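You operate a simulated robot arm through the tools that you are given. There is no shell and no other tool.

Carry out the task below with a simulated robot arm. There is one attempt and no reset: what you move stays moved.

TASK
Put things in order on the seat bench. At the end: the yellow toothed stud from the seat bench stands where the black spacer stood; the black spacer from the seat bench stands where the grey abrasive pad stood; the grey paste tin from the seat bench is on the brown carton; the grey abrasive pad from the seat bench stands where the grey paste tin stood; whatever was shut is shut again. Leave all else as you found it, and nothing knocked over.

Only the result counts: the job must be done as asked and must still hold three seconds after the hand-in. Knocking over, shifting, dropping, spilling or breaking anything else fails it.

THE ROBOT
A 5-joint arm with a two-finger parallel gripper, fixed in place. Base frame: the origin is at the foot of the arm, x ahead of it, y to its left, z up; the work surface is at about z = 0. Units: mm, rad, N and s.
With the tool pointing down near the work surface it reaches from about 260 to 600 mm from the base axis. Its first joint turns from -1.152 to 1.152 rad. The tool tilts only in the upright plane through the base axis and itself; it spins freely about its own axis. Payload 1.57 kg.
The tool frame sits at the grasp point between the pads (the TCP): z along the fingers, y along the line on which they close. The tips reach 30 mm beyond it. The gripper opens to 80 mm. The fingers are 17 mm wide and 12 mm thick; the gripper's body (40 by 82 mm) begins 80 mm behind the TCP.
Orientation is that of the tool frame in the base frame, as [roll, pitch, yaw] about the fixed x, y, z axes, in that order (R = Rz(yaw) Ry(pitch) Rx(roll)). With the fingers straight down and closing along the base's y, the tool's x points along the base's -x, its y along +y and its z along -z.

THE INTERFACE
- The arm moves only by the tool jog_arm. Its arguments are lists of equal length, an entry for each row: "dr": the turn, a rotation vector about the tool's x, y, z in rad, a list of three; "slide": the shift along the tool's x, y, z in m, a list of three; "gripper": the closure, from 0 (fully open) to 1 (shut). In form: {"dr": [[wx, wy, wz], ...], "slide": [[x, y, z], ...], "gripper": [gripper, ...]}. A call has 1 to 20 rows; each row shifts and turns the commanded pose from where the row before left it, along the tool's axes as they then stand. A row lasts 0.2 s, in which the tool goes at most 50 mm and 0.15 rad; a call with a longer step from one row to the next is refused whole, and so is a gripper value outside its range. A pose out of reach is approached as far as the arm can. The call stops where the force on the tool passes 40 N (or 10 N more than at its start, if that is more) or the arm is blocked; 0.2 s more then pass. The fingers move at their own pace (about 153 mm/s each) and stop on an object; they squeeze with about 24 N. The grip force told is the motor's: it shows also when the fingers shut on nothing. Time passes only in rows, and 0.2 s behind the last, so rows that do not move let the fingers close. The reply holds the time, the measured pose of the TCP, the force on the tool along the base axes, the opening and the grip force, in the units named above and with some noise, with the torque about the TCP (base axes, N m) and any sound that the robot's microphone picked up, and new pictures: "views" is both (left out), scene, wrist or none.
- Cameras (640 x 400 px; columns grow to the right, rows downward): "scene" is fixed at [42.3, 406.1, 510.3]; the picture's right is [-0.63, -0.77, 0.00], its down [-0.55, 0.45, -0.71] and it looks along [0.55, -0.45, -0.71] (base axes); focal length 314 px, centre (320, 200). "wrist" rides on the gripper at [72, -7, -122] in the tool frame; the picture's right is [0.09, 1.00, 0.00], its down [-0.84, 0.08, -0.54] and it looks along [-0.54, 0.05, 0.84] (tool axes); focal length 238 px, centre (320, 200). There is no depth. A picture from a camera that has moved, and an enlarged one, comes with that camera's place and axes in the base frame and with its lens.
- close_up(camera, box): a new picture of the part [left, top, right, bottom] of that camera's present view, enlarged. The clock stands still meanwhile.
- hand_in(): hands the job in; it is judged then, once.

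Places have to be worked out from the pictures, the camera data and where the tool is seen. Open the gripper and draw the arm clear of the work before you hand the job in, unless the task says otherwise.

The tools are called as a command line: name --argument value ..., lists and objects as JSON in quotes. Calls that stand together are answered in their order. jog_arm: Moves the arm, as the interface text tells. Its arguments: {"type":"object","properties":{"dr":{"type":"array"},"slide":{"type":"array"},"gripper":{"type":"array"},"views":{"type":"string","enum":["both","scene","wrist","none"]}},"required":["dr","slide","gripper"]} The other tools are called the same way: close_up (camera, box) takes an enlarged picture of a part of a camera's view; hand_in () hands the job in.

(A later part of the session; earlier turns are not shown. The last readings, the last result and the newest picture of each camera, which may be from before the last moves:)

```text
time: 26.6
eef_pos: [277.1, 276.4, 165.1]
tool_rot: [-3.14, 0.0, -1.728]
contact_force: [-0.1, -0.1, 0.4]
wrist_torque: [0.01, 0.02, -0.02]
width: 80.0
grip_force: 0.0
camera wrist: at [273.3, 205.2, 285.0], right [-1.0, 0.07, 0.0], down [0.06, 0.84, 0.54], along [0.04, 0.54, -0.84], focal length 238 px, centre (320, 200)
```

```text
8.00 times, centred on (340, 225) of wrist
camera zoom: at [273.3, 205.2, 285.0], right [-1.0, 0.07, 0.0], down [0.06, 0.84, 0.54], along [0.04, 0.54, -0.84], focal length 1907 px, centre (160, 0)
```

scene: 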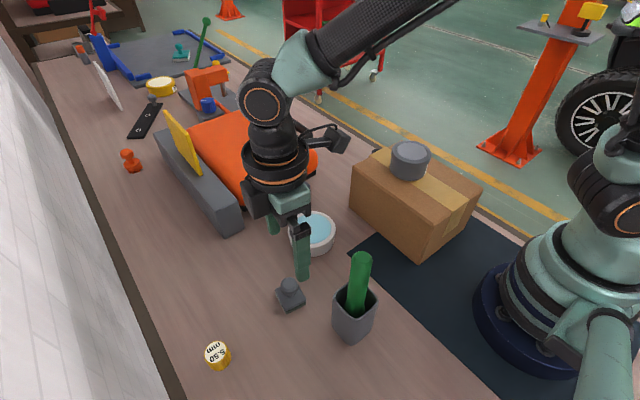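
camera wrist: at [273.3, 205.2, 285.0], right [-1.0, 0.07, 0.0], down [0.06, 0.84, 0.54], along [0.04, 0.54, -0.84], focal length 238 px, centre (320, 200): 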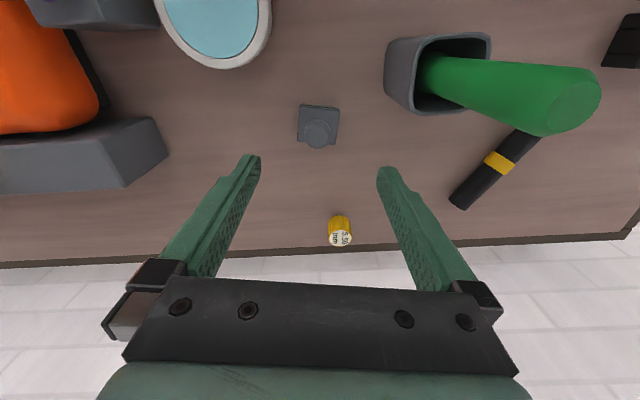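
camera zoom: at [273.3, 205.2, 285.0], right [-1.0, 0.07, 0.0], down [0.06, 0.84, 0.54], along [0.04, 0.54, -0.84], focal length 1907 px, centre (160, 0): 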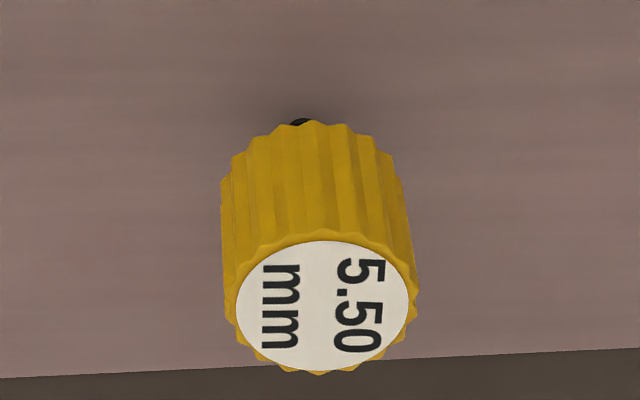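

The pad block measures about 44×38 mm and its yaw matches the tool within 1°. It sits about (+2.8,+2.3) mm from the tool centre. I'll shift to centre on it and descend to an intermediate height.

jog_arm --dr '[[0, 0, 0.005], [0, 0, 0], [0, 0, 0], [0, 0, 0]]' --slide '[[-0.0027, -0.0024, 0.02], [0, 0, 0.03], [0, 0, 0.025], [0, 0, 0]]' --gripper '[0, 0, 0, 0]' --views "wrist"

close_up --camera "wrist" --box '[240, 110, 400, 210]'

```text
time: 27.6
eef_pos: [280.2, 280.6, 87.8]
tool_rot: [-3.14, 0.001, -1.736]
contact_force: [0.2, -0.2, -0.5]
wrist_torque: [0.02, -0.02, 0.02]
width: 80.0
grip_force: 0.1
camera wrist: at [275.7, 209.5, 208.1], right [-1.0, 0.07, 0.0], down [0.06, 0.84, 0.54], along [0.04, 0.54, -0.84], focal length 238 px, centre (320, 200)
```

wrist: 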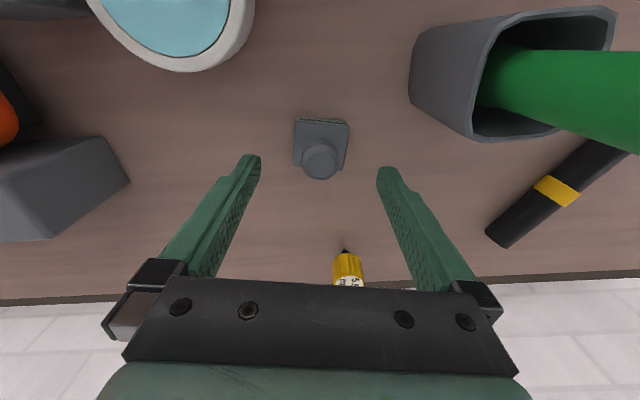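

```text
4.00 times, centred on (320, 160) of wrist
camera zoom: at [275.7, 209.5, 208.1], right [-1.0, 0.07, 0.0], down [0.06, 0.84, 0.54], along [0.04, 0.54, -0.84], focal length 953 px, centre (320, 360)
```

zoom: 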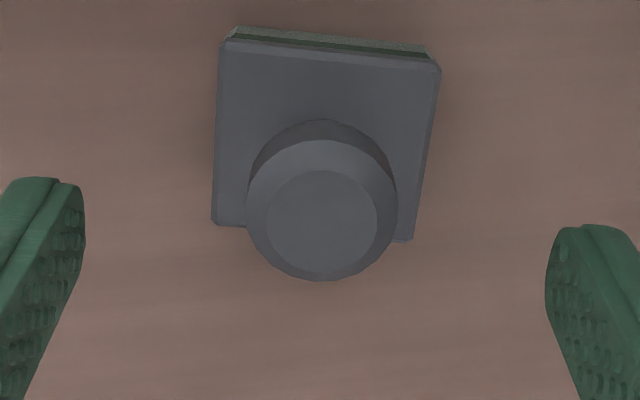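

The pad is now centred between the fingers. I'll descend to TCP z≈35 and close on the block.

jog_arm --dr '[[0, 0, 0], [0, 0, 0], [0, 0, 0], [0, 0, 0]]' --slide '[[0, 0, 0.02], [0, 0, 0.018], [0, 0, 0.014], [0, 0, 0]]' --gripper '[0, 0, 0, 0]' --views "wrist"

close_up --camera "wrist" --box '[240, 130, 400, 230]'

```text
time: 28.6
eef_pos: [281.0, 281.6, 36.6]
tool_rot: [-3.142, -0.001, -1.738]
contact_force: [0.3, 0.6, 0.8]
wrist_torque: [0.03, -0.02, 0.0]
width: 80.0
grip_force: 0.0
camera wrist: at [276.7, 210.1, 156.5], right [-1.0, 0.07, 0.0], down [0.06, 0.84, 0.54], along [0.04, 0.54, -0.84], focal length 238 px, centre (320, 200)
```

wrist: 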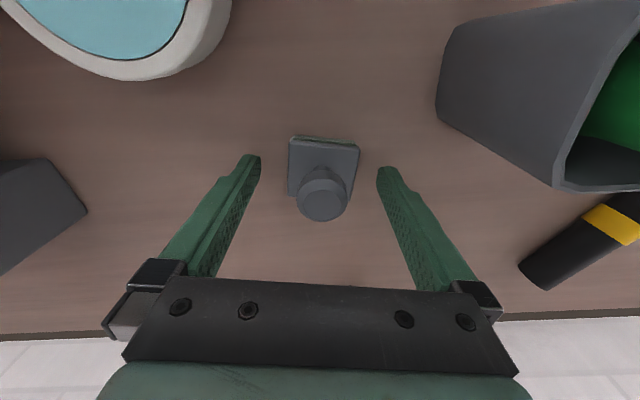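

```text
4.00 times, centred on (320, 180) of wrist
camera zoom: at [276.7, 210.1, 156.5], right [-1.0, 0.07, 0.0], down [0.06, 0.84, 0.54], along [0.04, 0.54, -0.84], focal length 953 px, centre (320, 280)
```

zoom: 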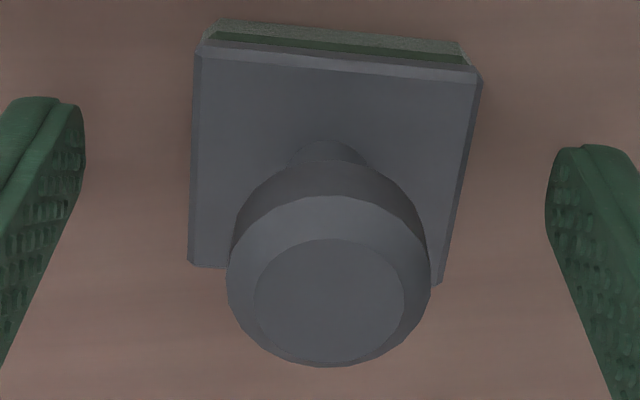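

Centred within 1 mm. Closing on the block with the full command.

jog_arm --dr '[[0, 0, 0], [0, 0, 0], [0, 0, 0], [0, 0, 0]]' --slide '[[0, 0, 0], [0, 0, 0], [0, 0, 0], [0, 0, 0]]' --gripper '[1, 1, 1, 1]' --views "wrist"

close_up --camera "wrist" --box '[240, 130, 400, 230]'

```text
time: 29.6
eef_pos: [280.2, 282.6, 36.9]
tool_rot: [3.141, 0.0, -1.737]
contact_force: [-0.3, 0.0, 0.3]
wrist_torque: [0.0, 0.0, 0.03]
width: 44.0
grip_force: 23.5
camera wrist: at [276.6, 210.1, 156.7], right [-1.0, 0.07, 0.0], down [0.06, 0.84, 0.54], along [0.04, 0.54, -0.84], focal length 238 px, centre (320, 200)
```

wrist: 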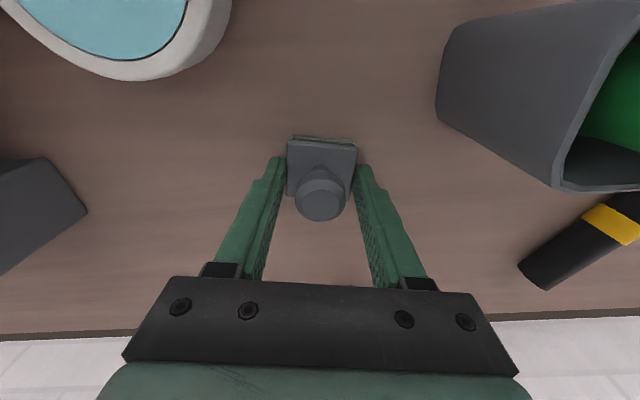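

```text
4.00 times, centred on (320, 180) of wrist
camera zoom: at [276.6, 210.1, 156.7], right [-1.0, 0.07, 0.0], down [0.06, 0.84, 0.54], along [0.04, 0.54, -0.84], focal length 953 px, centre (320, 280)
```

zoom: 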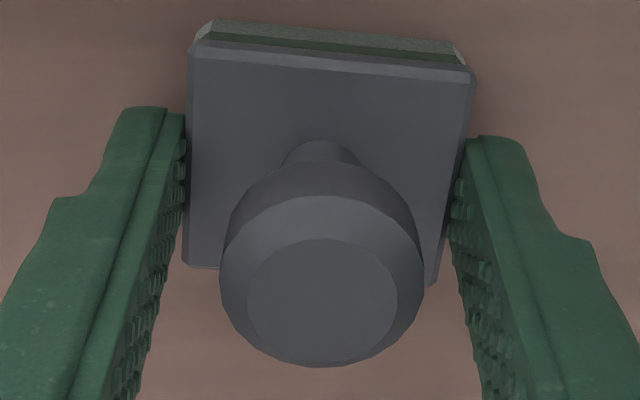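

Gripped at 44.0 mm width. Lifting slowly at first, then checking.

jog_arm --dr '[[0, 0, 0], [0, 0, 0], [0, 0, 0], [0, 0, 0]]' --slide '[[0, 0, -0.002], [0, 0, -0.004], [0, 0, -0.006], [0, 0, -0.008]]' --gripper '[1, 1, 1, 1]' --views "wrist"

```text
time: 30.6
eef_pos: [280.8, 280.7, 56.0]
tool_rot: [-3.141, 0.001, -1.738]
contact_force: [-0.8, 0.4, 0.5]
wrist_torque: [-0.02, -0.03, 0.02]
width: 44.2
grip_force: 23.6
camera wrist: at [276.2, 210.4, 176.3], right [-1.0, 0.07, 0.0], down [0.06, 0.84, 0.54], along [0.04, 0.54, -0.84], focal length 238 px, centre (320, 200)
```

wrist: 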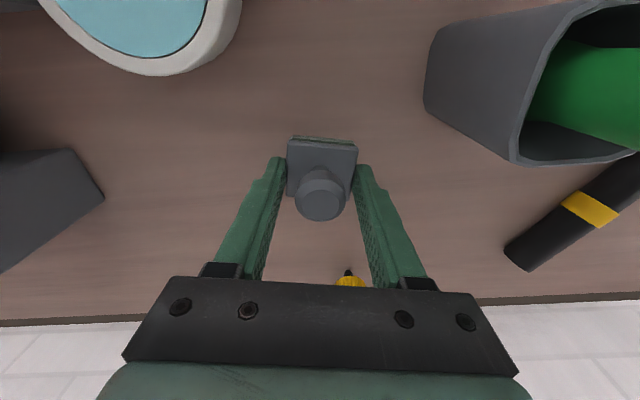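

The pad is held and rising with the tool. I'm carrying it to the tin's old spot at about (397.8,380).

jog_arm --dr '[[0, 0, 0], [0, 0, 0], [0, 0, 0], [0, 0, 0], [0, 0, 0], [0, 0, 0], [0, 0, 0], [0, 0, 0], [0, 0, 0], [0, 0, 0], [0, 0, 0]]' --slide '[[0, 0, -0.015], [0, 0, -0.015], [-0.01456, -0.01239, 0], [-0.01456, -0.01239, 0], [-0.01456, -0.01239, 0], [-0.01456, -0.01239, 0], [-0.01456, -0.01239, 0], [-0.01456, -0.01239, 0], [-0.01456, -0.01239, 0], [-0.01456, -0.01239, 0], [0, 0, 0]]' --gripper '[1, 1, 1, 1, 1, 1, 1, 1, 1, 1, 1]' --views "both"

```text
time: 33.0
eef_pos: [401.0, 379.0, 86.0]
tool_rot: [3.141, 0.0, -1.737]
contact_force: [-0.5, 0.4, -1.1]
wrist_torque: [-0.01, 0.01, 0.02]
width: 43.9
grip_force: 24.0
camera wrist: at [395.5, 307.7, 207.0], right [-1.0, 0.07, 0.0], down [0.06, 0.84, 0.54], along [0.04, 0.54, -0.84], focal length 238 px, centre (320, 200)
```

scene: 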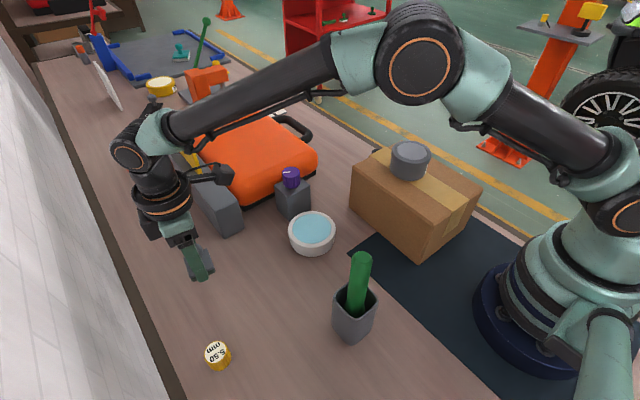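
wrist: 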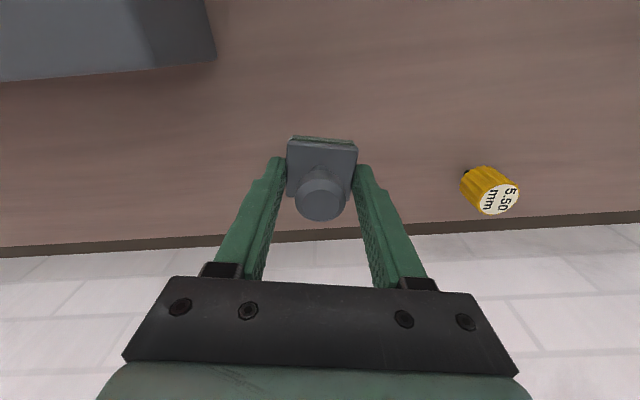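

I'll take a couple of extra readings to average out the noise before lowering.

jog_arm --dr '[[0, 0, 0]]' --slide '[[0, 0, 0]]' --gripper '[1]' --views "none"

jog_arm --dr '[[0, 0, 0]]' --slide '[[0, 0, 0]]' --gripper '[1]' --views "none"

jog_arm --dr '[[0, 0, 0]]' --slide '[[0, 0, 0]]' --gripper '[1]' --views "wrist"

```text
time: 33.4
eef_pos: [400.0, 378.9, 86.0]
tool_rot: [3.14, 0.0, -1.737]
contact_force: [0.0, -0.5, -0.8]
wrist_torque: [-0.03, -0.03, 0.0]
width: 44.2
grip_force: 24.3
```

```text
time: 33.8
eef_pos: [399.1, 379.4, 86.1]
tool_rot: [3.141, 0.0, -1.737]
contact_force: [-0.2, -1.2, -1.2]
wrist_torque: [0.01, 0.03, 0.0]
width: 44.1
grip_force: 23.6
```

```text
time: 34.2
eef_pos: [401.2, 378.7, 86.7]
tool_rot: [3.141, 0.0, -1.737]
contact_force: [0.4, 0.3, -0.9]
wrist_torque: [-0.01, 0.0, 0.01]
width: 44.1
grip_force: 23.7
camera wrist: at [395.3, 307.7, 207.1], right [-1.0, 0.07, 0.0], down [0.06, 0.84, 0.54], along [0.04, 0.54, -0.84], focal length 238 px, centre (320, 200)
```

wrist: 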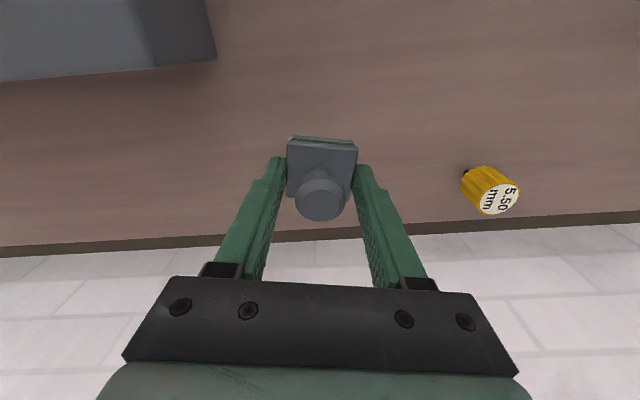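

Averaged pose is (400.3,379.0,86). I'll correct by (-2.5,+1.3) mm and lower the pad to the bench; it was lifted exactly 50 mm.

jog_arm --dr '[[0, 0, 0], [0, 0, 0], [0, 0, 0], [0, 0, 0], [0, 0, 0], [0, 0, 0]]' --slide '[[-0.0009, 0.0027, 0], [0, 0, 0.015], [0, 0, 0.015], [0, 0, 0.012], [0, 0, 0.006], [0, 0, 0]]' --gripper '[1, 1, 1, 1, 1, 1]' --views "wrist"

jog_arm --dr '[[0, 0, 0], [0, 0, 0]]' --slide '[[0, 0, 0.001], [0, 0, 0]]' --gripper '[1, 1]' --views "none"

```text
time: 35.6
eef_pos: [396.5, 383.1, 37.5]
tool_rot: [3.141, 0.001, -1.737]
contact_force: [0.0, 0.0, -0.6]
wrist_torque: [0.03, 0.02, -0.01]
width: 43.9
grip_force: 24.1
camera wrist: at [391.2, 311.7, 158.4], right [-1.0, 0.07, 0.0], down [0.06, 0.84, 0.54], along [0.04, 0.54, -0.84], focal length 238 px, centre (320, 200)
```

wrist: 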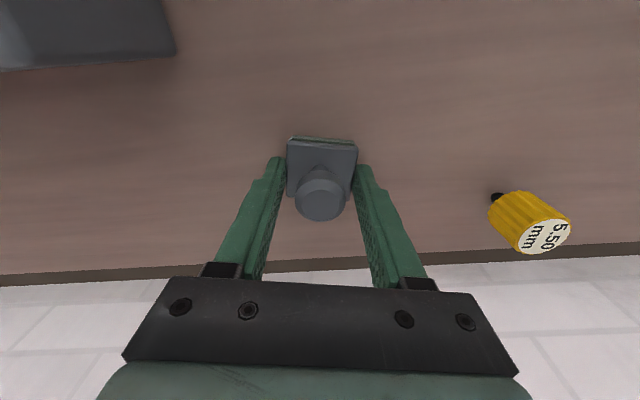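

```text
time: 36.2
eef_pos: [395.4, 382.9, 36.0]
tool_rot: [-3.141, 0.0, -1.738]
contact_force: [0.3, 0.0, -0.5]
wrist_torque: [0.0, 0.04, 0.01]
width: 43.9
grip_force: 23.9
```

Measured lateral position after lowering is about (396,383), so it drifted a few mm from the target TCP (397.8,380.5). I'll correct before the final touch-down and re-read.

jog_arm --dr '[[0, 0, 0], [0, 0, 0]]' --slide '[[0.0024, -0.0022, -0.001], [0, 0, 0]]' --gripper '[1, 1]' --views "wrist"

jog_arm --dr '[[0, 0, 0]]' --slide '[[0, 0, 0]]' --gripper '[1]' --views "none"

jog_arm --dr '[[0, 0, 0]]' --slide '[[0, 0, 0]]' --gripper '[1]' --views "scene"

```text
time: 36.8
eef_pos: [396.8, 379.1, 38.3]
tool_rot: [-3.14, 0.0, -1.736]
contact_force: [-0.4, -0.1, -0.4]
wrist_torque: [-0.03, -0.02, 0.02]
width: 43.9
grip_force: 24.0
camera wrist: at [392.5, 307.3, 158.6], right [-1.0, 0.07, 0.0], down [0.06, 0.84, 0.54], along [0.04, 0.54, -0.84], focal length 238 px, centre (320, 200)
```

wrist: 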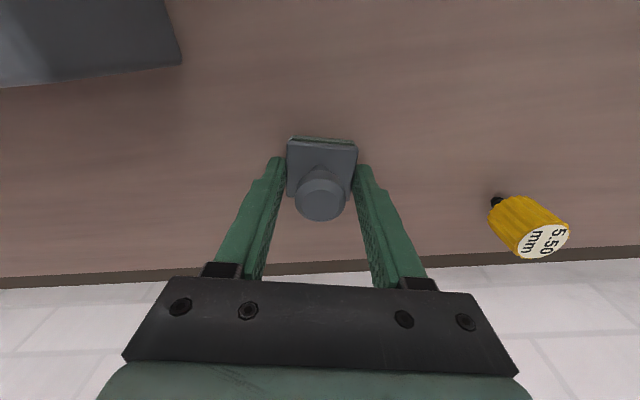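

```text
time: 37.2
eef_pos: [396.6, 379.8, 37.6]
tool_rot: [3.141, 0.001, -1.738]
contact_force: [0.8, 0.6, -0.7]
wrist_torque: [-0.03, 0.01, 0.0]
width: 44.1
grip_force: 24.2
```

```text
time: 37.6
eef_pos: [398.1, 378.6, 39.2]
tool_rot: [3.141, 0.001, -1.737]
contact_force: [-0.2, -0.5, -0.2]
wrist_torque: [0.04, -0.01, 0.01]
width: 44.0
grip_force: 24.0
```

scene: 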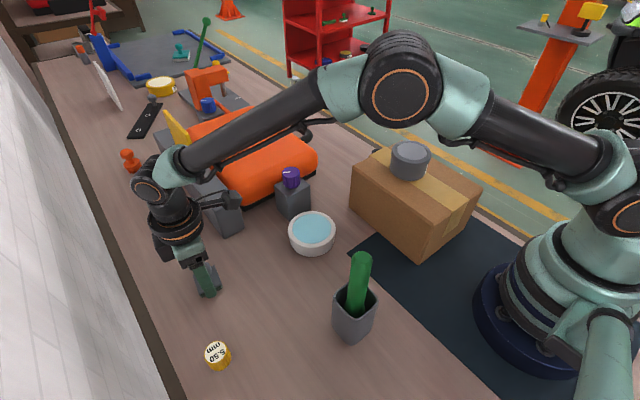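

Now within about 1 mm of the target. Lowering the last couple of mm until contact.

jog_arm --dr '[[0, 0, 0], [0, 0, 0], [0, 0, 0]]' --slide '[[-0.001, 0, 0.001], [0, 0, 0.001], [0, 0, 0]]' --gripper '[1, 1, 1]' --views "none"

jog_arm --dr '[[0, 0, 0], [0, 0, 0]]' --slide '[[0, 0, 0.001], [0, 0, 0]]' --gripper '[1, 1]' --views "none"

```text
time: 38.4
eef_pos: [397.5, 380.1, 35.3]
tool_rot: [3.141, 0.0, -1.737]
contact_force: [0.8, -0.1, -1.0]
wrist_torque: [-0.02, 0.01, 0.04]
width: 44.0
grip_force: 23.9
```

```text
time: 39.0
eef_pos: [397.2, 378.9, 36.3]
tool_rot: [3.141, 0.0, -1.737]
contact_force: [-1.7, -0.3, 3.7]
wrist_torque: [-0.01, 0.12, -0.01]
width: 44.0
grip_force: 24.5
```

Contact felt (3.7 N), so the pad is on the bench. Opening the gripper and rising straight up.

jog_arm --dr '[[0, 0, 0], [0, 0, 0], [0, 0, 0]]' --slide '[[0, 0, 0], [0, 0, 0], [0, 0, 0]]' --gripper '[0, 0, 0]' --views "wrist"

jog_arm --dr '[[0, 0, 0], [0, 0, 0], [0, 0, 0], [0, 0, 0]]' --slide '[[0, 0, -0.01], [0, 0, -0.02], [0, 0, -0.03], [0, 0, -0.03]]' --gripper '[0, 0, 0, 0]' --views "both"

```text
time: 39.8
eef_pos: [396.3, 380.4, 35.8]
tool_rot: [3.141, -0.001, -1.736]
contact_force: [0.1, -0.9, 0.4]
wrist_torque: [-0.01, 0.03, 0.03]
width: 80.1
grip_force: 0.1
camera wrist: at [392.3, 308.7, 156.0], right [-1.0, 0.07, 0.0], down [0.06, 0.84, 0.54], along [0.04, 0.54, -0.84], focal length 238 px, centre (320, 200)
```

wrist: 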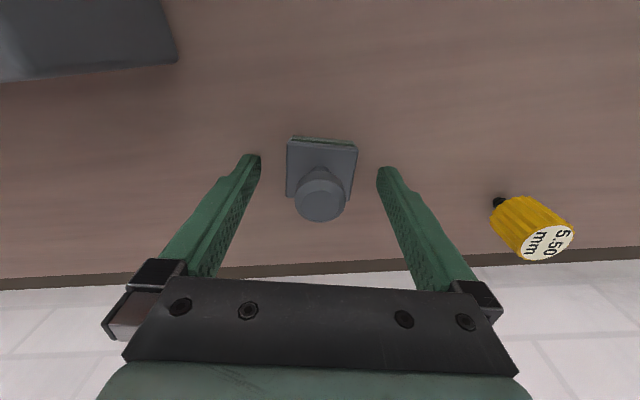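

```text
time: 40.8
eef_pos: [396.3, 380.3, 125.4]
tool_rot: [3.141, 0.001, -1.736]
contact_force: [-0.3, 0.6, 0.4]
wrist_torque: [-0.01, -0.01, -0.01]
width: 79.9
grip_force: 0.0
camera wrist: at [391.2, 309.0, 245.5], right [-1.0, 0.07, 0.0], down [0.06, 0.84, 0.54], along [0.04, 0.54, -0.84], focal length 238 px, centre (320, 200)
```

scene: 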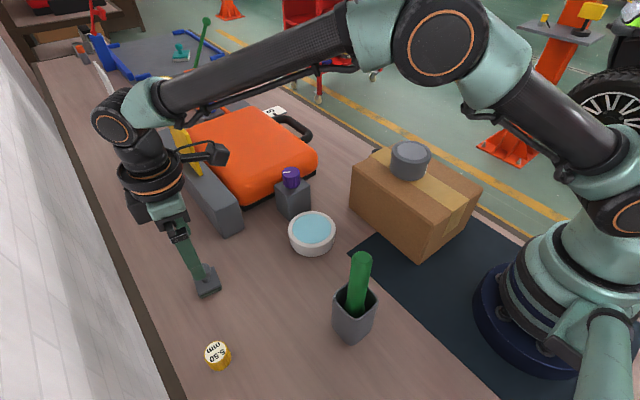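
wrist: 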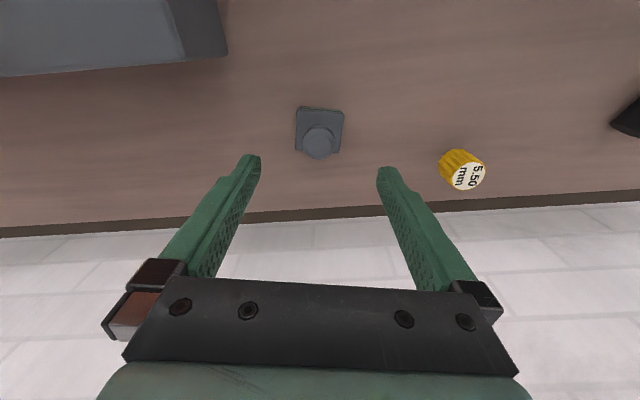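

The pad now stands in the tin's old place. Next I move to hover above the black spacer behind the carton, rising first to clear the purple-knob block and the tin.

jog_arm --dr '[[0, 0, 0], [0, 0, 0], [0, 0, 0], [0, 0, 0], [0, 0, 0], [0, 0, 0], [0, 0, 0], [0, 0, 0], [0, 0, 0], [0, 0, 0], [0, 0, 0], [0, 0, 0], [0, 0, 0], [0, 0, 0], [0, 0, 0], [0, 0, 0], [0, 0, 0]]' --slide '[[0.0291, -0.00745, -0.02], [0.0291, -0.00745, -0.02], [0.0291, -0.00745, -0.02], [0.0291, -0.00745, -0.02], [0.0291, -0.00745, -0.02], [0.0291, -0.00745, -0.02], [0.0291, -0.00745, 0], [0.0291, -0.00745, 0], [0.0291, -0.00745, 0], [0.0291, -0.00745, 0], [0.0291, -0.00745, 0], [0.0291, -0.00745, 0], [0.0291, -0.00745, 0], [0.0291, -0.00745, 0], [0.0291, -0.00745, 0], [0.0291, -0.00745, 0], [0, 0, 0]]' --gripper '[0, 0, 0, 0, 0, 0, 0, 0, 0, 0, 0, 0, 0, 0.35, 0.35, 0.35, 0.35]' --views "both"

```text
time: 44.4
eef_pos: [439.4, -98.7, 246.4]
tool_rot: [-3.141, 0.001, -1.737]
contact_force: [0.4, -0.2, -0.8]
wrist_torque: [-0.03, -0.02, -0.05]
width: 51.9
grip_force: 0.1
camera wrist: at [435.5, -169.3, 367.1], right [-1.0, 0.07, 0.0], down [0.06, 0.84, 0.54], along [0.04, 0.54, -0.84], focal length 238 px, centre (320, 200)
```

scene: 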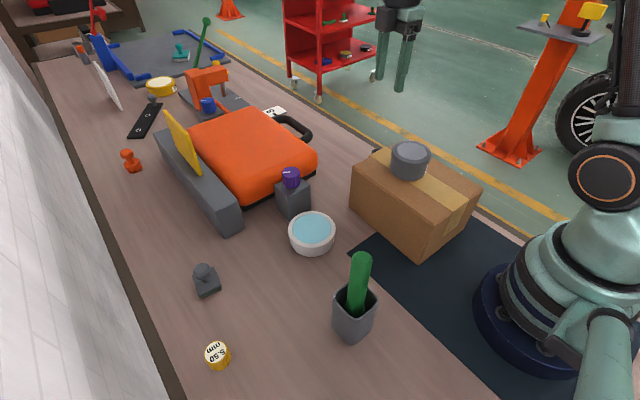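
wrist: 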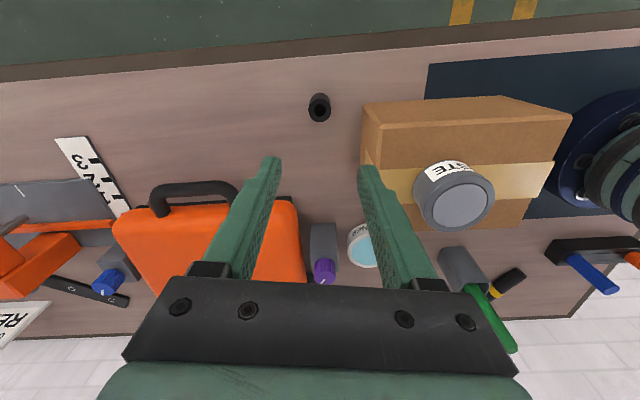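

The spacer is visible near the top centre. I'll zoom in for its exact position, and also check the pad's new position in the scene view.

close_up --camera "wrist" --box '[280, 80, 360, 130]'

close_up --camera "scene" --box '[160, 240, 256, 300]'

```text
8.00 times, centred on (320, 105) of wrist
camera zoom: at [435.5, -169.3, 367.1], right [-1.0, 0.07, 0.0], down [0.06, 0.84, 0.54], along [0.04, 0.54, -0.84], focal length 1907 px, centre (320, 960)
```

zoom: 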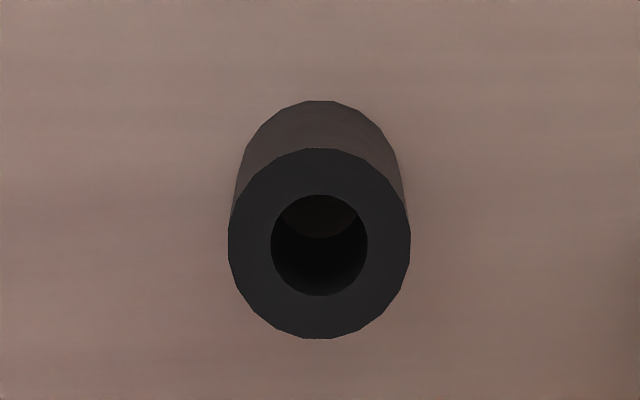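

```text
6.67 times, centred on (208, 270) of scene
camera zoom: at [42.3, 406.1, 510.3], right [-0.63, -0.77, 0.0], down [-0.55, 0.45, -0.71], along [0.55, -0.45, -0.71], focal length 2094 px, centre (1067, -267)
```

zoom: 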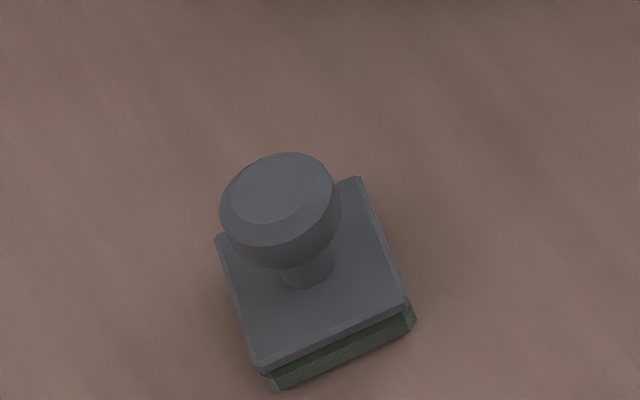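

By the scene camera the pad might be a few mm off from the tin's old axis; I'll zoom further to quantify that.

close_up --camera "scene" --box '[184, 256, 232, 302]'

```text
8.70 times, centred on (208, 279) of scene
camera zoom: at [42.3, 406.1, 510.3], right [-0.63, -0.77, 0.0], down [-0.55, 0.45, -0.71], along [0.55, -0.45, -0.71], focal length 2732 px, centre (1294, -487)
```

zoom: 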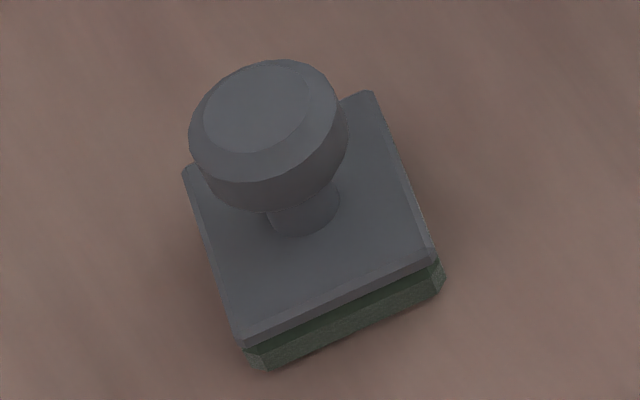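

The pad is only about 2 mm from the tin's old axis, which is fine. The spacer is offset about (+0.3,-3.6) mm from the tool, so I'll correct and descend to z≈100.

jog_arm --dr '[[0, 0, 0], [0, 0, 0], [0, 0, 0], [0, 0, 0], [0, 0, 0], [0, 0, 0], [0, 0, 0]]' --slide '[[0.0035, -0.0009, 0], [0, 0, 0.03], [0, 0, 0.03], [0, 0, 0.03], [0, 0, 0.03], [0, 0, 0.025], [0, 0, 0]]' --gripper '[0.35, 0.35, 0.35, 0.35, 0.35, 0.35, 0.35]' --views "both"

close_up --camera "wrist" --box '[256, 120, 384, 200]'

```text
time: 46.0
eef_pos: [440.5, -103.2, 101.1]
tool_rot: [-3.141, 0.0, -1.737]
contact_force: [0.1, 0.2, -0.4]
wrist_torque: [-0.02, 0.0, 0.0]
width: 52.1
grip_force: 0.1
camera wrist: at [435.4, -174.0, 220.8], right [-1.0, 0.07, 0.0], down [0.06, 0.84, 0.54], along [0.04, 0.54, -0.84], focal length 238 px, centre (320, 200)
```

scene: 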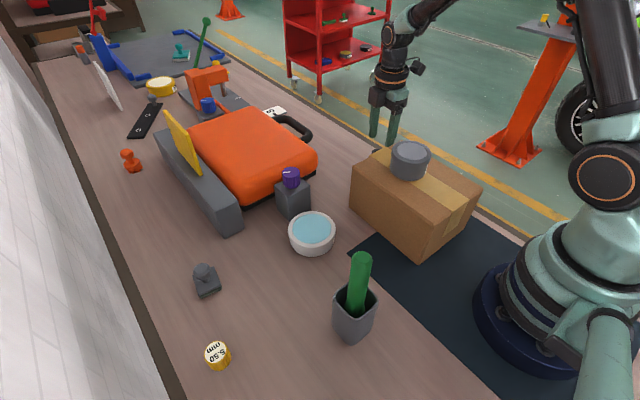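
wrist: 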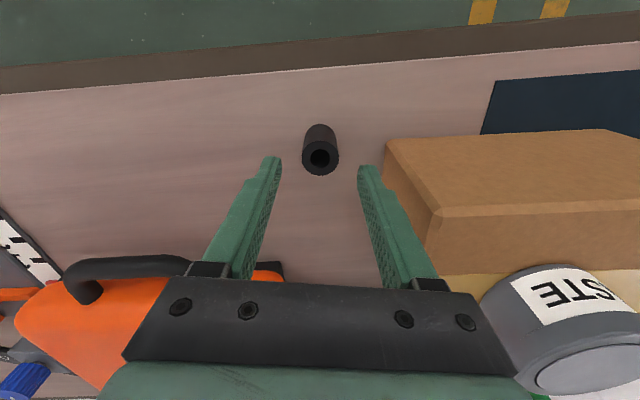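

```text
5.00 times, centred on (320, 160) of wrist
camera zoom: at [435.4, -174.0, 220.8], right [-1.0, 0.07, 0.0], down [0.06, 0.84, 0.54], along [0.04, 0.54, -0.84], focal length 1192 px, centre (320, 400)
```

zoom: 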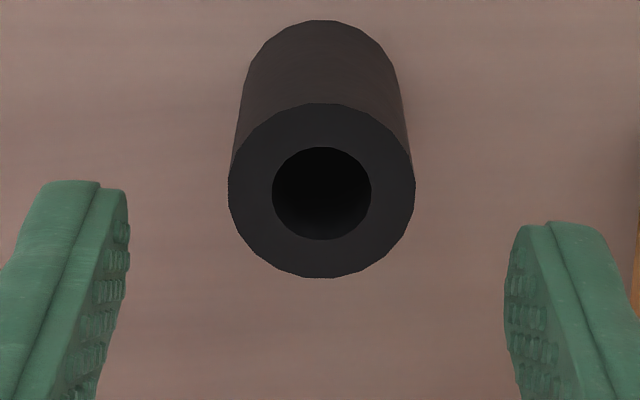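

The spacer (28.8 mm diameter) is within 1 mm of centre. Descending around it to TCP z≈35, with the fingers partly open to stay clear of the carton.

jog_arm --dr '[[0, 0, 0], [0, 0, 0], [0, 0, 0], [0, 0, 0], [0, 0, 0]]' --slide '[[0, 0, 0.02], [0, 0, 0.02], [0, 0, 0.015], [0, 0, 0.011], [0, 0, 0]]' --gripper '[0.35, 0.35, 0.35, 0.35, 0.35]' --views "both"

close_up --camera "wrist" --box '[256, 140, 384, 220]'

```text
time: 47.2
eef_pos: [439.6, -103.5, 33.4]
tool_rot: [3.141, 0.0, -1.738]
contact_force: [0.4, -0.3, 0.0]
wrist_torque: [0.0, -0.04, 0.02]
width: 52.1
grip_force: 0.1
camera wrist: at [435.7, -173.9, 154.4], right [-1.0, 0.07, 0.0], down [0.06, 0.84, 0.54], along [0.04, 0.54, -0.84], focal length 238 px, centre (320, 200)
```

scene: 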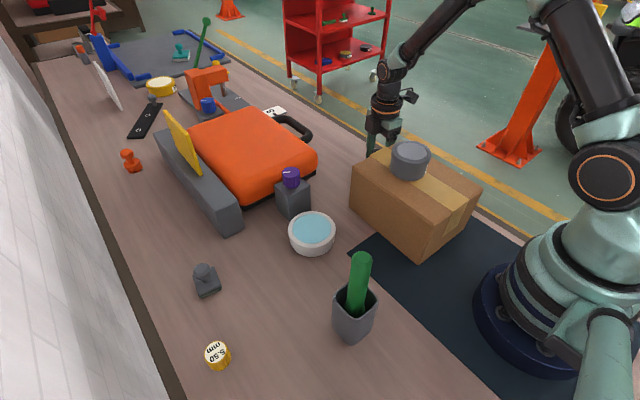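
wrist: 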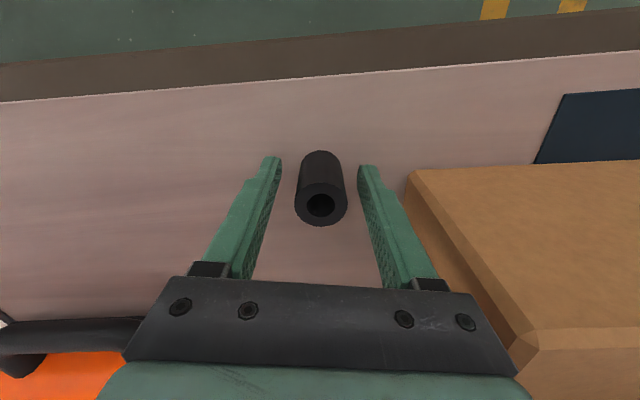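

```text
5.00 times, centred on (320, 180) of wrist
camera zoom: at [435.7, -173.9, 154.4], right [-1.0, 0.07, 0.0], down [0.06, 0.84, 0.54], along [0.04, 0.54, -0.84], focal length 1192 px, centre (320, 300)
```

zoom: 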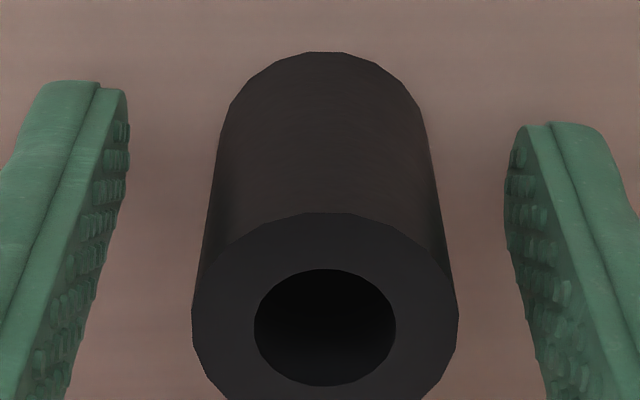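

The spacer is centred in the gripper within 1 mm. Closing on it, with a couple of extra readings to record its original place.

jog_arm --dr '[[0, 0, 0]]' --slide '[[0, 0, 0]]' --gripper '[0.35]' --views "none"

jog_arm --dr '[[0, 0, 0], [0, 0, 0], [0, 0, 0]]' --slide '[[0, 0, 0], [0, 0, 0], [0, 0, 0]]' --gripper '[1, 1, 1]' --views "wrist"

close_up --camera "wrist" --box '[256, 140, 384, 220]'

```text
time: 47.6
eef_pos: [440.3, -102.7, 33.9]
tool_rot: [3.141, 0.002, -1.736]
contact_force: [0.4, -0.5, -0.4]
wrist_torque: [0.02, -0.03, 0.0]
width: 51.9
grip_force: 0.1
```

```text
time: 48.4
eef_pos: [440.6, -102.3, 33.6]
tool_rot: [-3.141, 0.001, -1.737]
contact_force: [-0.1, 0.7, -0.8]
wrist_torque: [-0.01, -0.02, 0.02]
width: 29.2
grip_force: 24.0
camera wrist: at [435.7, -173.9, 154.6], right [-1.0, 0.07, 0.0], down [0.06, 0.84, 0.54], along [0.04, 0.54, -0.84], focal length 238 px, centre (320, 200)
```

wrist: 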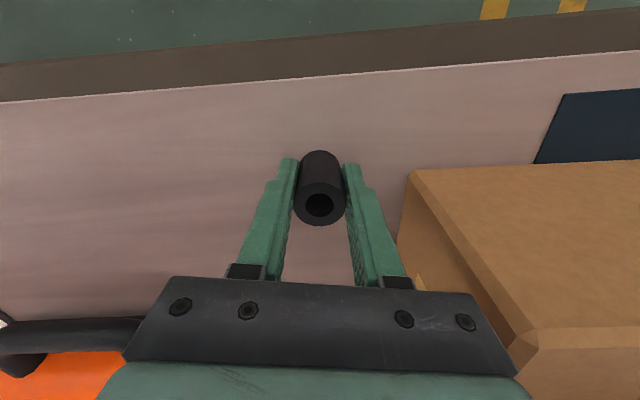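

```text
5.00 times, centred on (320, 180) of wrist
camera zoom: at [435.7, -173.9, 154.6], right [-1.0, 0.07, 0.0], down [0.06, 0.84, 0.54], along [0.04, 0.54, -0.84], focal length 1192 px, centre (320, 300)
```

zoom: 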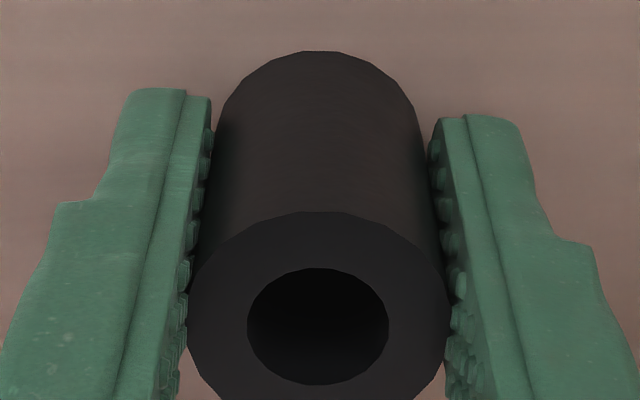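

Gripped at 29.2 mm. Lifting slowly and checking the hold.

jog_arm --dr '[[0, 0, 0], [0, 0, 0], [0, 0, 0], [0, 0, 0]]' --slide '[[0, 0, -0.002], [0, 0, -0.004], [0, 0, -0.006], [0, 0, -0.008]]' --gripper '[1, 1, 1, 1]' --views "wrist"

```text
time: 49.4
eef_pos: [439.6, -104.2, 54.9]
tool_rot: [3.14, 0.0, -1.737]
contact_force: [-0.5, 0.1, -0.8]
wrist_torque: [0.0, 0.02, -0.04]
width: 29.2
grip_force: 23.8
camera wrist: at [435.1, -174.6, 174.9], right [-1.0, 0.07, 0.0], down [0.06, 0.84, 0.54], along [0.04, 0.54, -0.84], focal length 238 px, centre (320, 200)
```

wrist: 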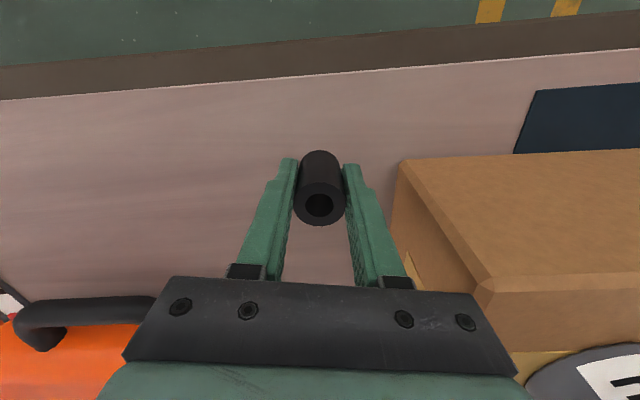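

Held firmly. Lifting to z≈215, then travelling over to above the pad's old place.

jog_arm --dr '[[0, 0, 0], [0, 0, 0], [0, 0, 0], [0, 0, 0], [0, 0, 0], [0, 0, 0], [0, 0, 0]]' --slide '[[0, 0, -0.02], [0, 0, -0.025], [0, 0, -0.025], [0, 0, -0.025], [0, 0, -0.025], [0, 0, -0.025], [0, 0, -0.015]]' --gripper '[1, 1, 1, 1, 1, 1, 1]' --views "none"

jog_arm --dr '[[0, 0, 0], [0, 0, 0], [0, 0, 0], [0, 0, 0], [0, 0, 0], [0, 0, 0], [0, 0, 0], [0, 0, 0], [0, 0, 0], [0, 0, 0], [0, 0, 0], [0, 0, 0], [0, 0, 0], [0, 0, 0], [0, 0, 0], [0, 0, 0], [0, 0, 0], [0, 0, 0], [0, 0, 0]]' --slide '[[-0.0196, 0.0123, 0], [-0.0196, 0.0123, 0], [-0.0196, 0.0123, 0], [-0.0196, 0.0123, 0], [-0.0196, 0.0123, 0], [-0.0196, 0.0123, 0], [-0.0196, 0.0123, 0], [-0.0196, 0.0123, 0], [-0.0196, 0.0123, 0], [-0.0196, 0.0123, 0], [-0.0196, 0.0123, 0], [-0.0196, 0.0123, 0], [-0.0196, 0.0123, 0], [-0.0196, 0.0123, 0], [-0.0196, 0.0123, 0], [-0.0196, 0.0123, 0], [-0.0196, 0.0123, 0], [-0.0196, 0.0123, 0], [0, 0, 0]]' --gripper '[1, 1, 1, 1, 1, 1, 1, 1, 1, 1, 1, 1, 1, 1, 1, 1, 1, 1, 1]' --views "both"

```text
time: 51.0
eef_pos: [439.5, -104.0, 212.9]
tool_rot: [3.14, -0.001, -1.737]
contact_force: [0.4, 0.5, -0.7]
wrist_torque: [-0.03, 0.02, 0.0]
width: 29.3
grip_force: 24.0
```

```text
time: 55.0
eef_pos: [277.8, 282.5, 212.4]
tool_rot: [3.142, 0.0, -1.736]
contact_force: [-0.3, 0.7, -1.0]
wrist_torque: [0.0, -0.03, 0.01]
width: 29.2
grip_force: 23.8
camera wrist: at [272.8, 211.3, 332.6], right [-1.0, 0.07, 0.0], down [0.06, 0.84, 0.54], along [0.04, 0.54, -0.84], focal length 238 px, centre (320, 200)
```

scene: 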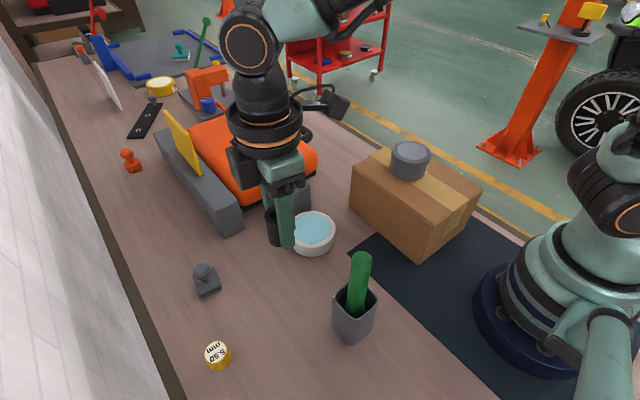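
wrist: 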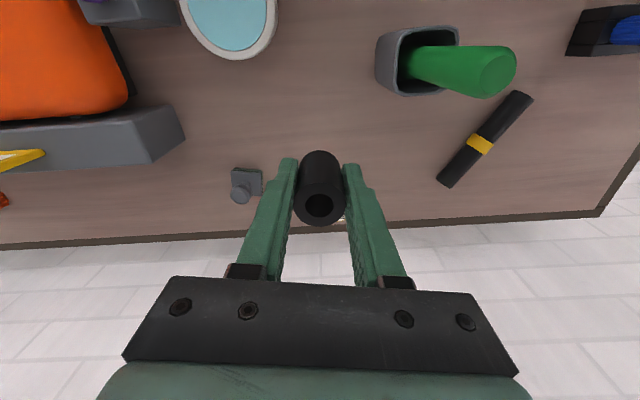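

Over the pad's old place at about (278,282.5). I'll correct slightly toward (280,281) and descend to z≈60, then re-measure.

jog_arm --dr '[[0, 0, 0], [0, 0, 0], [0, 0, 0], [0, 0, 0], [0, 0, 0], [0, 0, 0], [0, 0, 0], [0, 0, 0]]' --slide '[[0.0006, -0.0024, 0], [0, 0, 0.025], [0, 0, 0.025], [0, 0, 0.025], [0, 0, 0.025], [0, 0, 0.025], [0, 0, 0.025], [0, 0, 0]]' --gripper '[1, 1, 1, 1, 1, 1, 1, 1]' --views "wrist"

jog_arm --dr '[[0, 0, 0]]' --slide '[[0, 0, 0]]' --gripper '[1]' --views "none"

jog_arm --dr '[[0, 0, 0]]' --slide '[[0, 0, 0]]' --gripper '[1]' --views "scene"

```text
time: 56.8
eef_pos: [281.0, 280.5, 63.2]
tool_rot: [3.141, -0.001, -1.736]
contact_force: [-0.1, 0.6, -1.2]
wrist_torque: [0.05, -0.01, 0.01]
width: 29.1
grip_force: 24.0
camera wrist: at [277.2, 209.9, 184.4], right [-1.0, 0.07, 0.0], down [0.06, 0.84, 0.54], along [0.04, 0.54, -0.84], focal length 238 px, centre (320, 200)
```

wrist: 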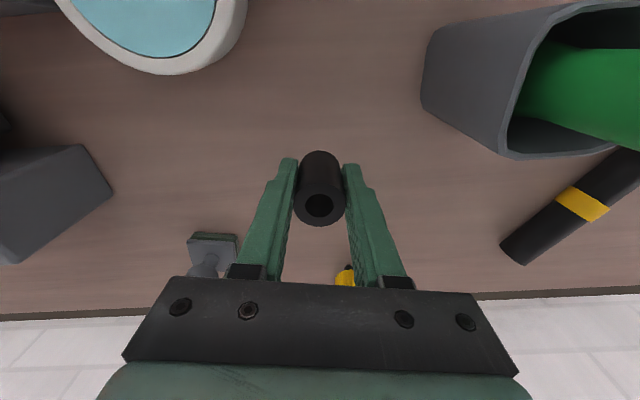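

```text
time: 57.2
eef_pos: [281.6, 282.3, 64.2]
tool_rot: [-3.141, 0.0, -1.736]
contact_force: [0.3, -0.1, 0.1]
wrist_torque: [0.0, 0.01, 0.0]
width: 29.0
grip_force: 24.0
```

```text
time: 57.6
eef_pos: [281.2, 281.6, 63.9]
tool_rot: [3.142, 0.001, -1.735]
contact_force: [-0.2, -0.1, -0.6]
wrist_torque: [0.0, -0.01, -0.02]
width: 29.0
grip_force: 24.2
```

scene: 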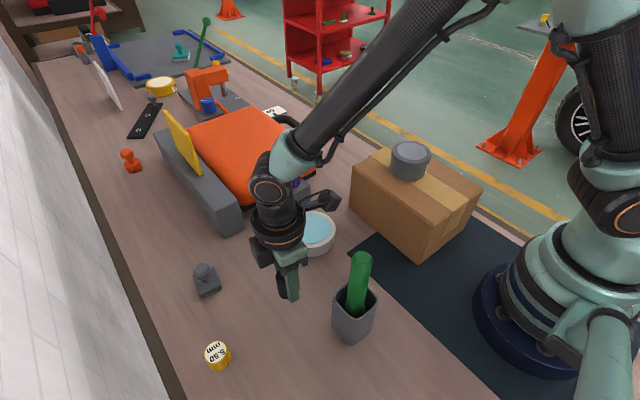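

Within about 1 mm of the target. Lowering with a 1 mm correction, then feeling for contact (expected TCP z≈33.6).

jog_arm --dr '[[0, 0, 0], [0, 0, 0], [0, 0, 0], [0, 0, 0], [0, 0, 0]]' --slide '[[0.0002, 0.001, 0.01], [0, 0, 0.01], [0, 0, 0.006], [0, 0, 0.002], [0, 0, 0]]' --gripper '[1, 1, 1, 1, 1]' --views "none"

jog_arm --dr '[[0, 0, 0], [0, 0, 0]]' --slide '[[0, 0, 0.001], [0, 0, 0]]' --gripper '[1, 1]' --views "wrist"

```text
time: 58.8
eef_pos: [281.1, 281.9, 35.8]
tool_rot: [-3.141, 0.0, -1.737]
contact_force: [0.5, 0.2, 0.5]
wrist_torque: [-0.02, -0.06, -0.01]
width: 29.1
grip_force: 24.1
```

```text
time: 59.4
eef_pos: [280.6, 280.1, 35.3]
tool_rot: [3.141, 0.001, -1.736]
contact_force: [0.5, 0.7, 0.2]
wrist_torque: [0.02, 0.03, -0.02]
width: 29.1
grip_force: 24.1
camera wrist: at [275.6, 209.5, 155.2], right [-1.0, 0.07, 0.0], down [0.06, 0.84, 0.54], along [0.04, 0.54, -0.84], focal length 238 px, centre (320, 200)
```

wrist: 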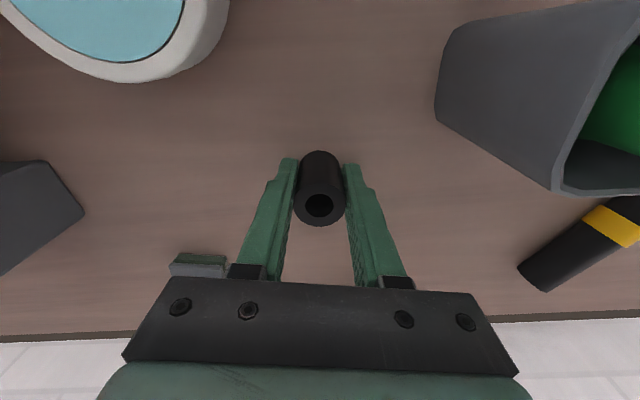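

The landmarks line up with the view from when the pad was grasped here. Continuing down in 1 mm steps until contact.

jog_arm --dr '[[0, 0, 0], [0, 0, 0]]' --slide '[[0, 0, 0.001], [0, 0, 0]]' --gripper '[1, 1]' --views "none"

jog_arm --dr '[[0, 0, 0], [0, 0, 0]]' --slide '[[0, 0, 0.001], [0, 0, 0]]' --gripper '[1, 1]' --views "none"

```text
time: 60.0
eef_pos: [280.0, 280.9, 35.0]
tool_rot: [-3.14, 0.0, -1.736]
contact_force: [0.4, 0.0, -0.7]
wrist_torque: [0.0, -0.03, 0.02]
width: 29.1
grip_force: 23.7
```

```text
time: 60.6
eef_pos: [281.2, 281.6, 34.5]
tool_rot: [-3.141, 0.001, -1.737]
contact_force: [-6.9, 0.4, 17.8]
wrist_torque: [0.04, 0.2, 0.05]
width: 29.4
grip_force: 23.6
```

Contact felt (about 18 N). Easing up 0.5 mm, opening, and rising.

jog_arm --dr '[[0, 0, 0], [0, 0, 0], [0, 0, 0], [0, 0, 0]]' --slide '[[0, 0, -0.0007], [0, 0, 0], [0, 0, 0], [0, 0, 0]]' --gripper '[1, 0.2, 0.2, 0.2]' --views "wrist"

jog_arm --dr '[[0, 0, 0], [0, 0, 0], [0, 0, 0], [0, 0, 0], [0, 0, 0]]' --slide '[[0, 0, -0.01], [0, 0, -0.02], [0, 0, -0.03], [0, 0, -0.03], [0, 0, -0.03]]' --gripper '[0.2, 0.2, 0.2, 0.2, 0.2]' --views "both"

```text
time: 61.6
eef_pos: [279.5, 279.9, 34.2]
tool_rot: [-3.141, 0.0, -1.738]
contact_force: [0.8, -1.3, 0.7]
wrist_torque: [0.0, 0.02, -0.04]
width: 63.9
grip_force: 0.1
camera wrist: at [275.5, 208.9, 154.3], right [-1.0, 0.07, 0.0], down [0.06, 0.84, 0.54], along [0.04, 0.54, -0.84], focal length 238 px, centre (320, 200)
```

wrist: 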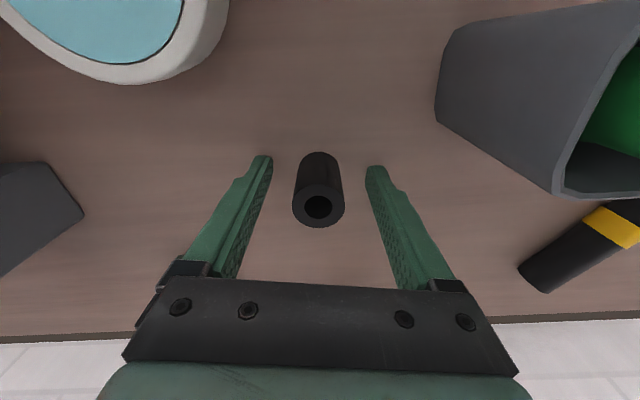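

```text
time: 62.8
eef_pos: [278.5, 280.5, 155.4]
tool_rot: [3.141, 0.002, -1.737]
contact_force: [0.0, -0.8, 0.2]
wrist_torque: [-0.04, 0.0, -0.01]
width: 64.3
grip_force: 0.2
camera wrist: at [274.8, 209.6, 276.4], right [-1.0, 0.07, 0.0], down [0.06, 0.84, 0.54], along [0.04, 0.54, -0.84], focal length 238 px, centre (320, 200)
```

scene: 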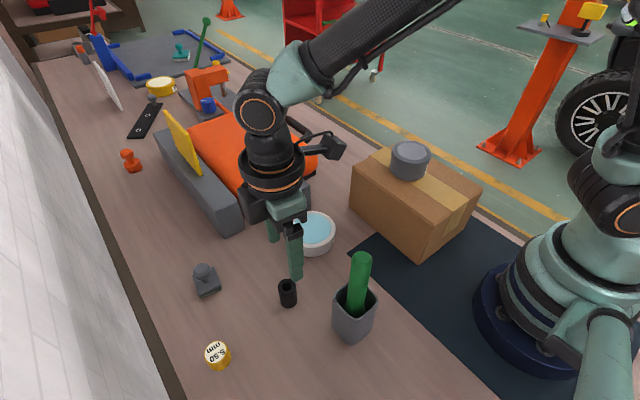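
wrist: 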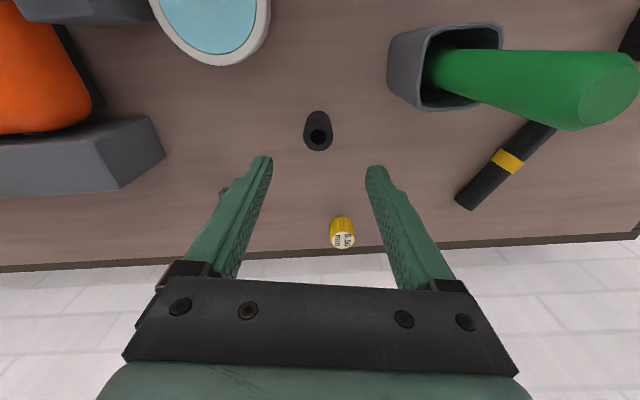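

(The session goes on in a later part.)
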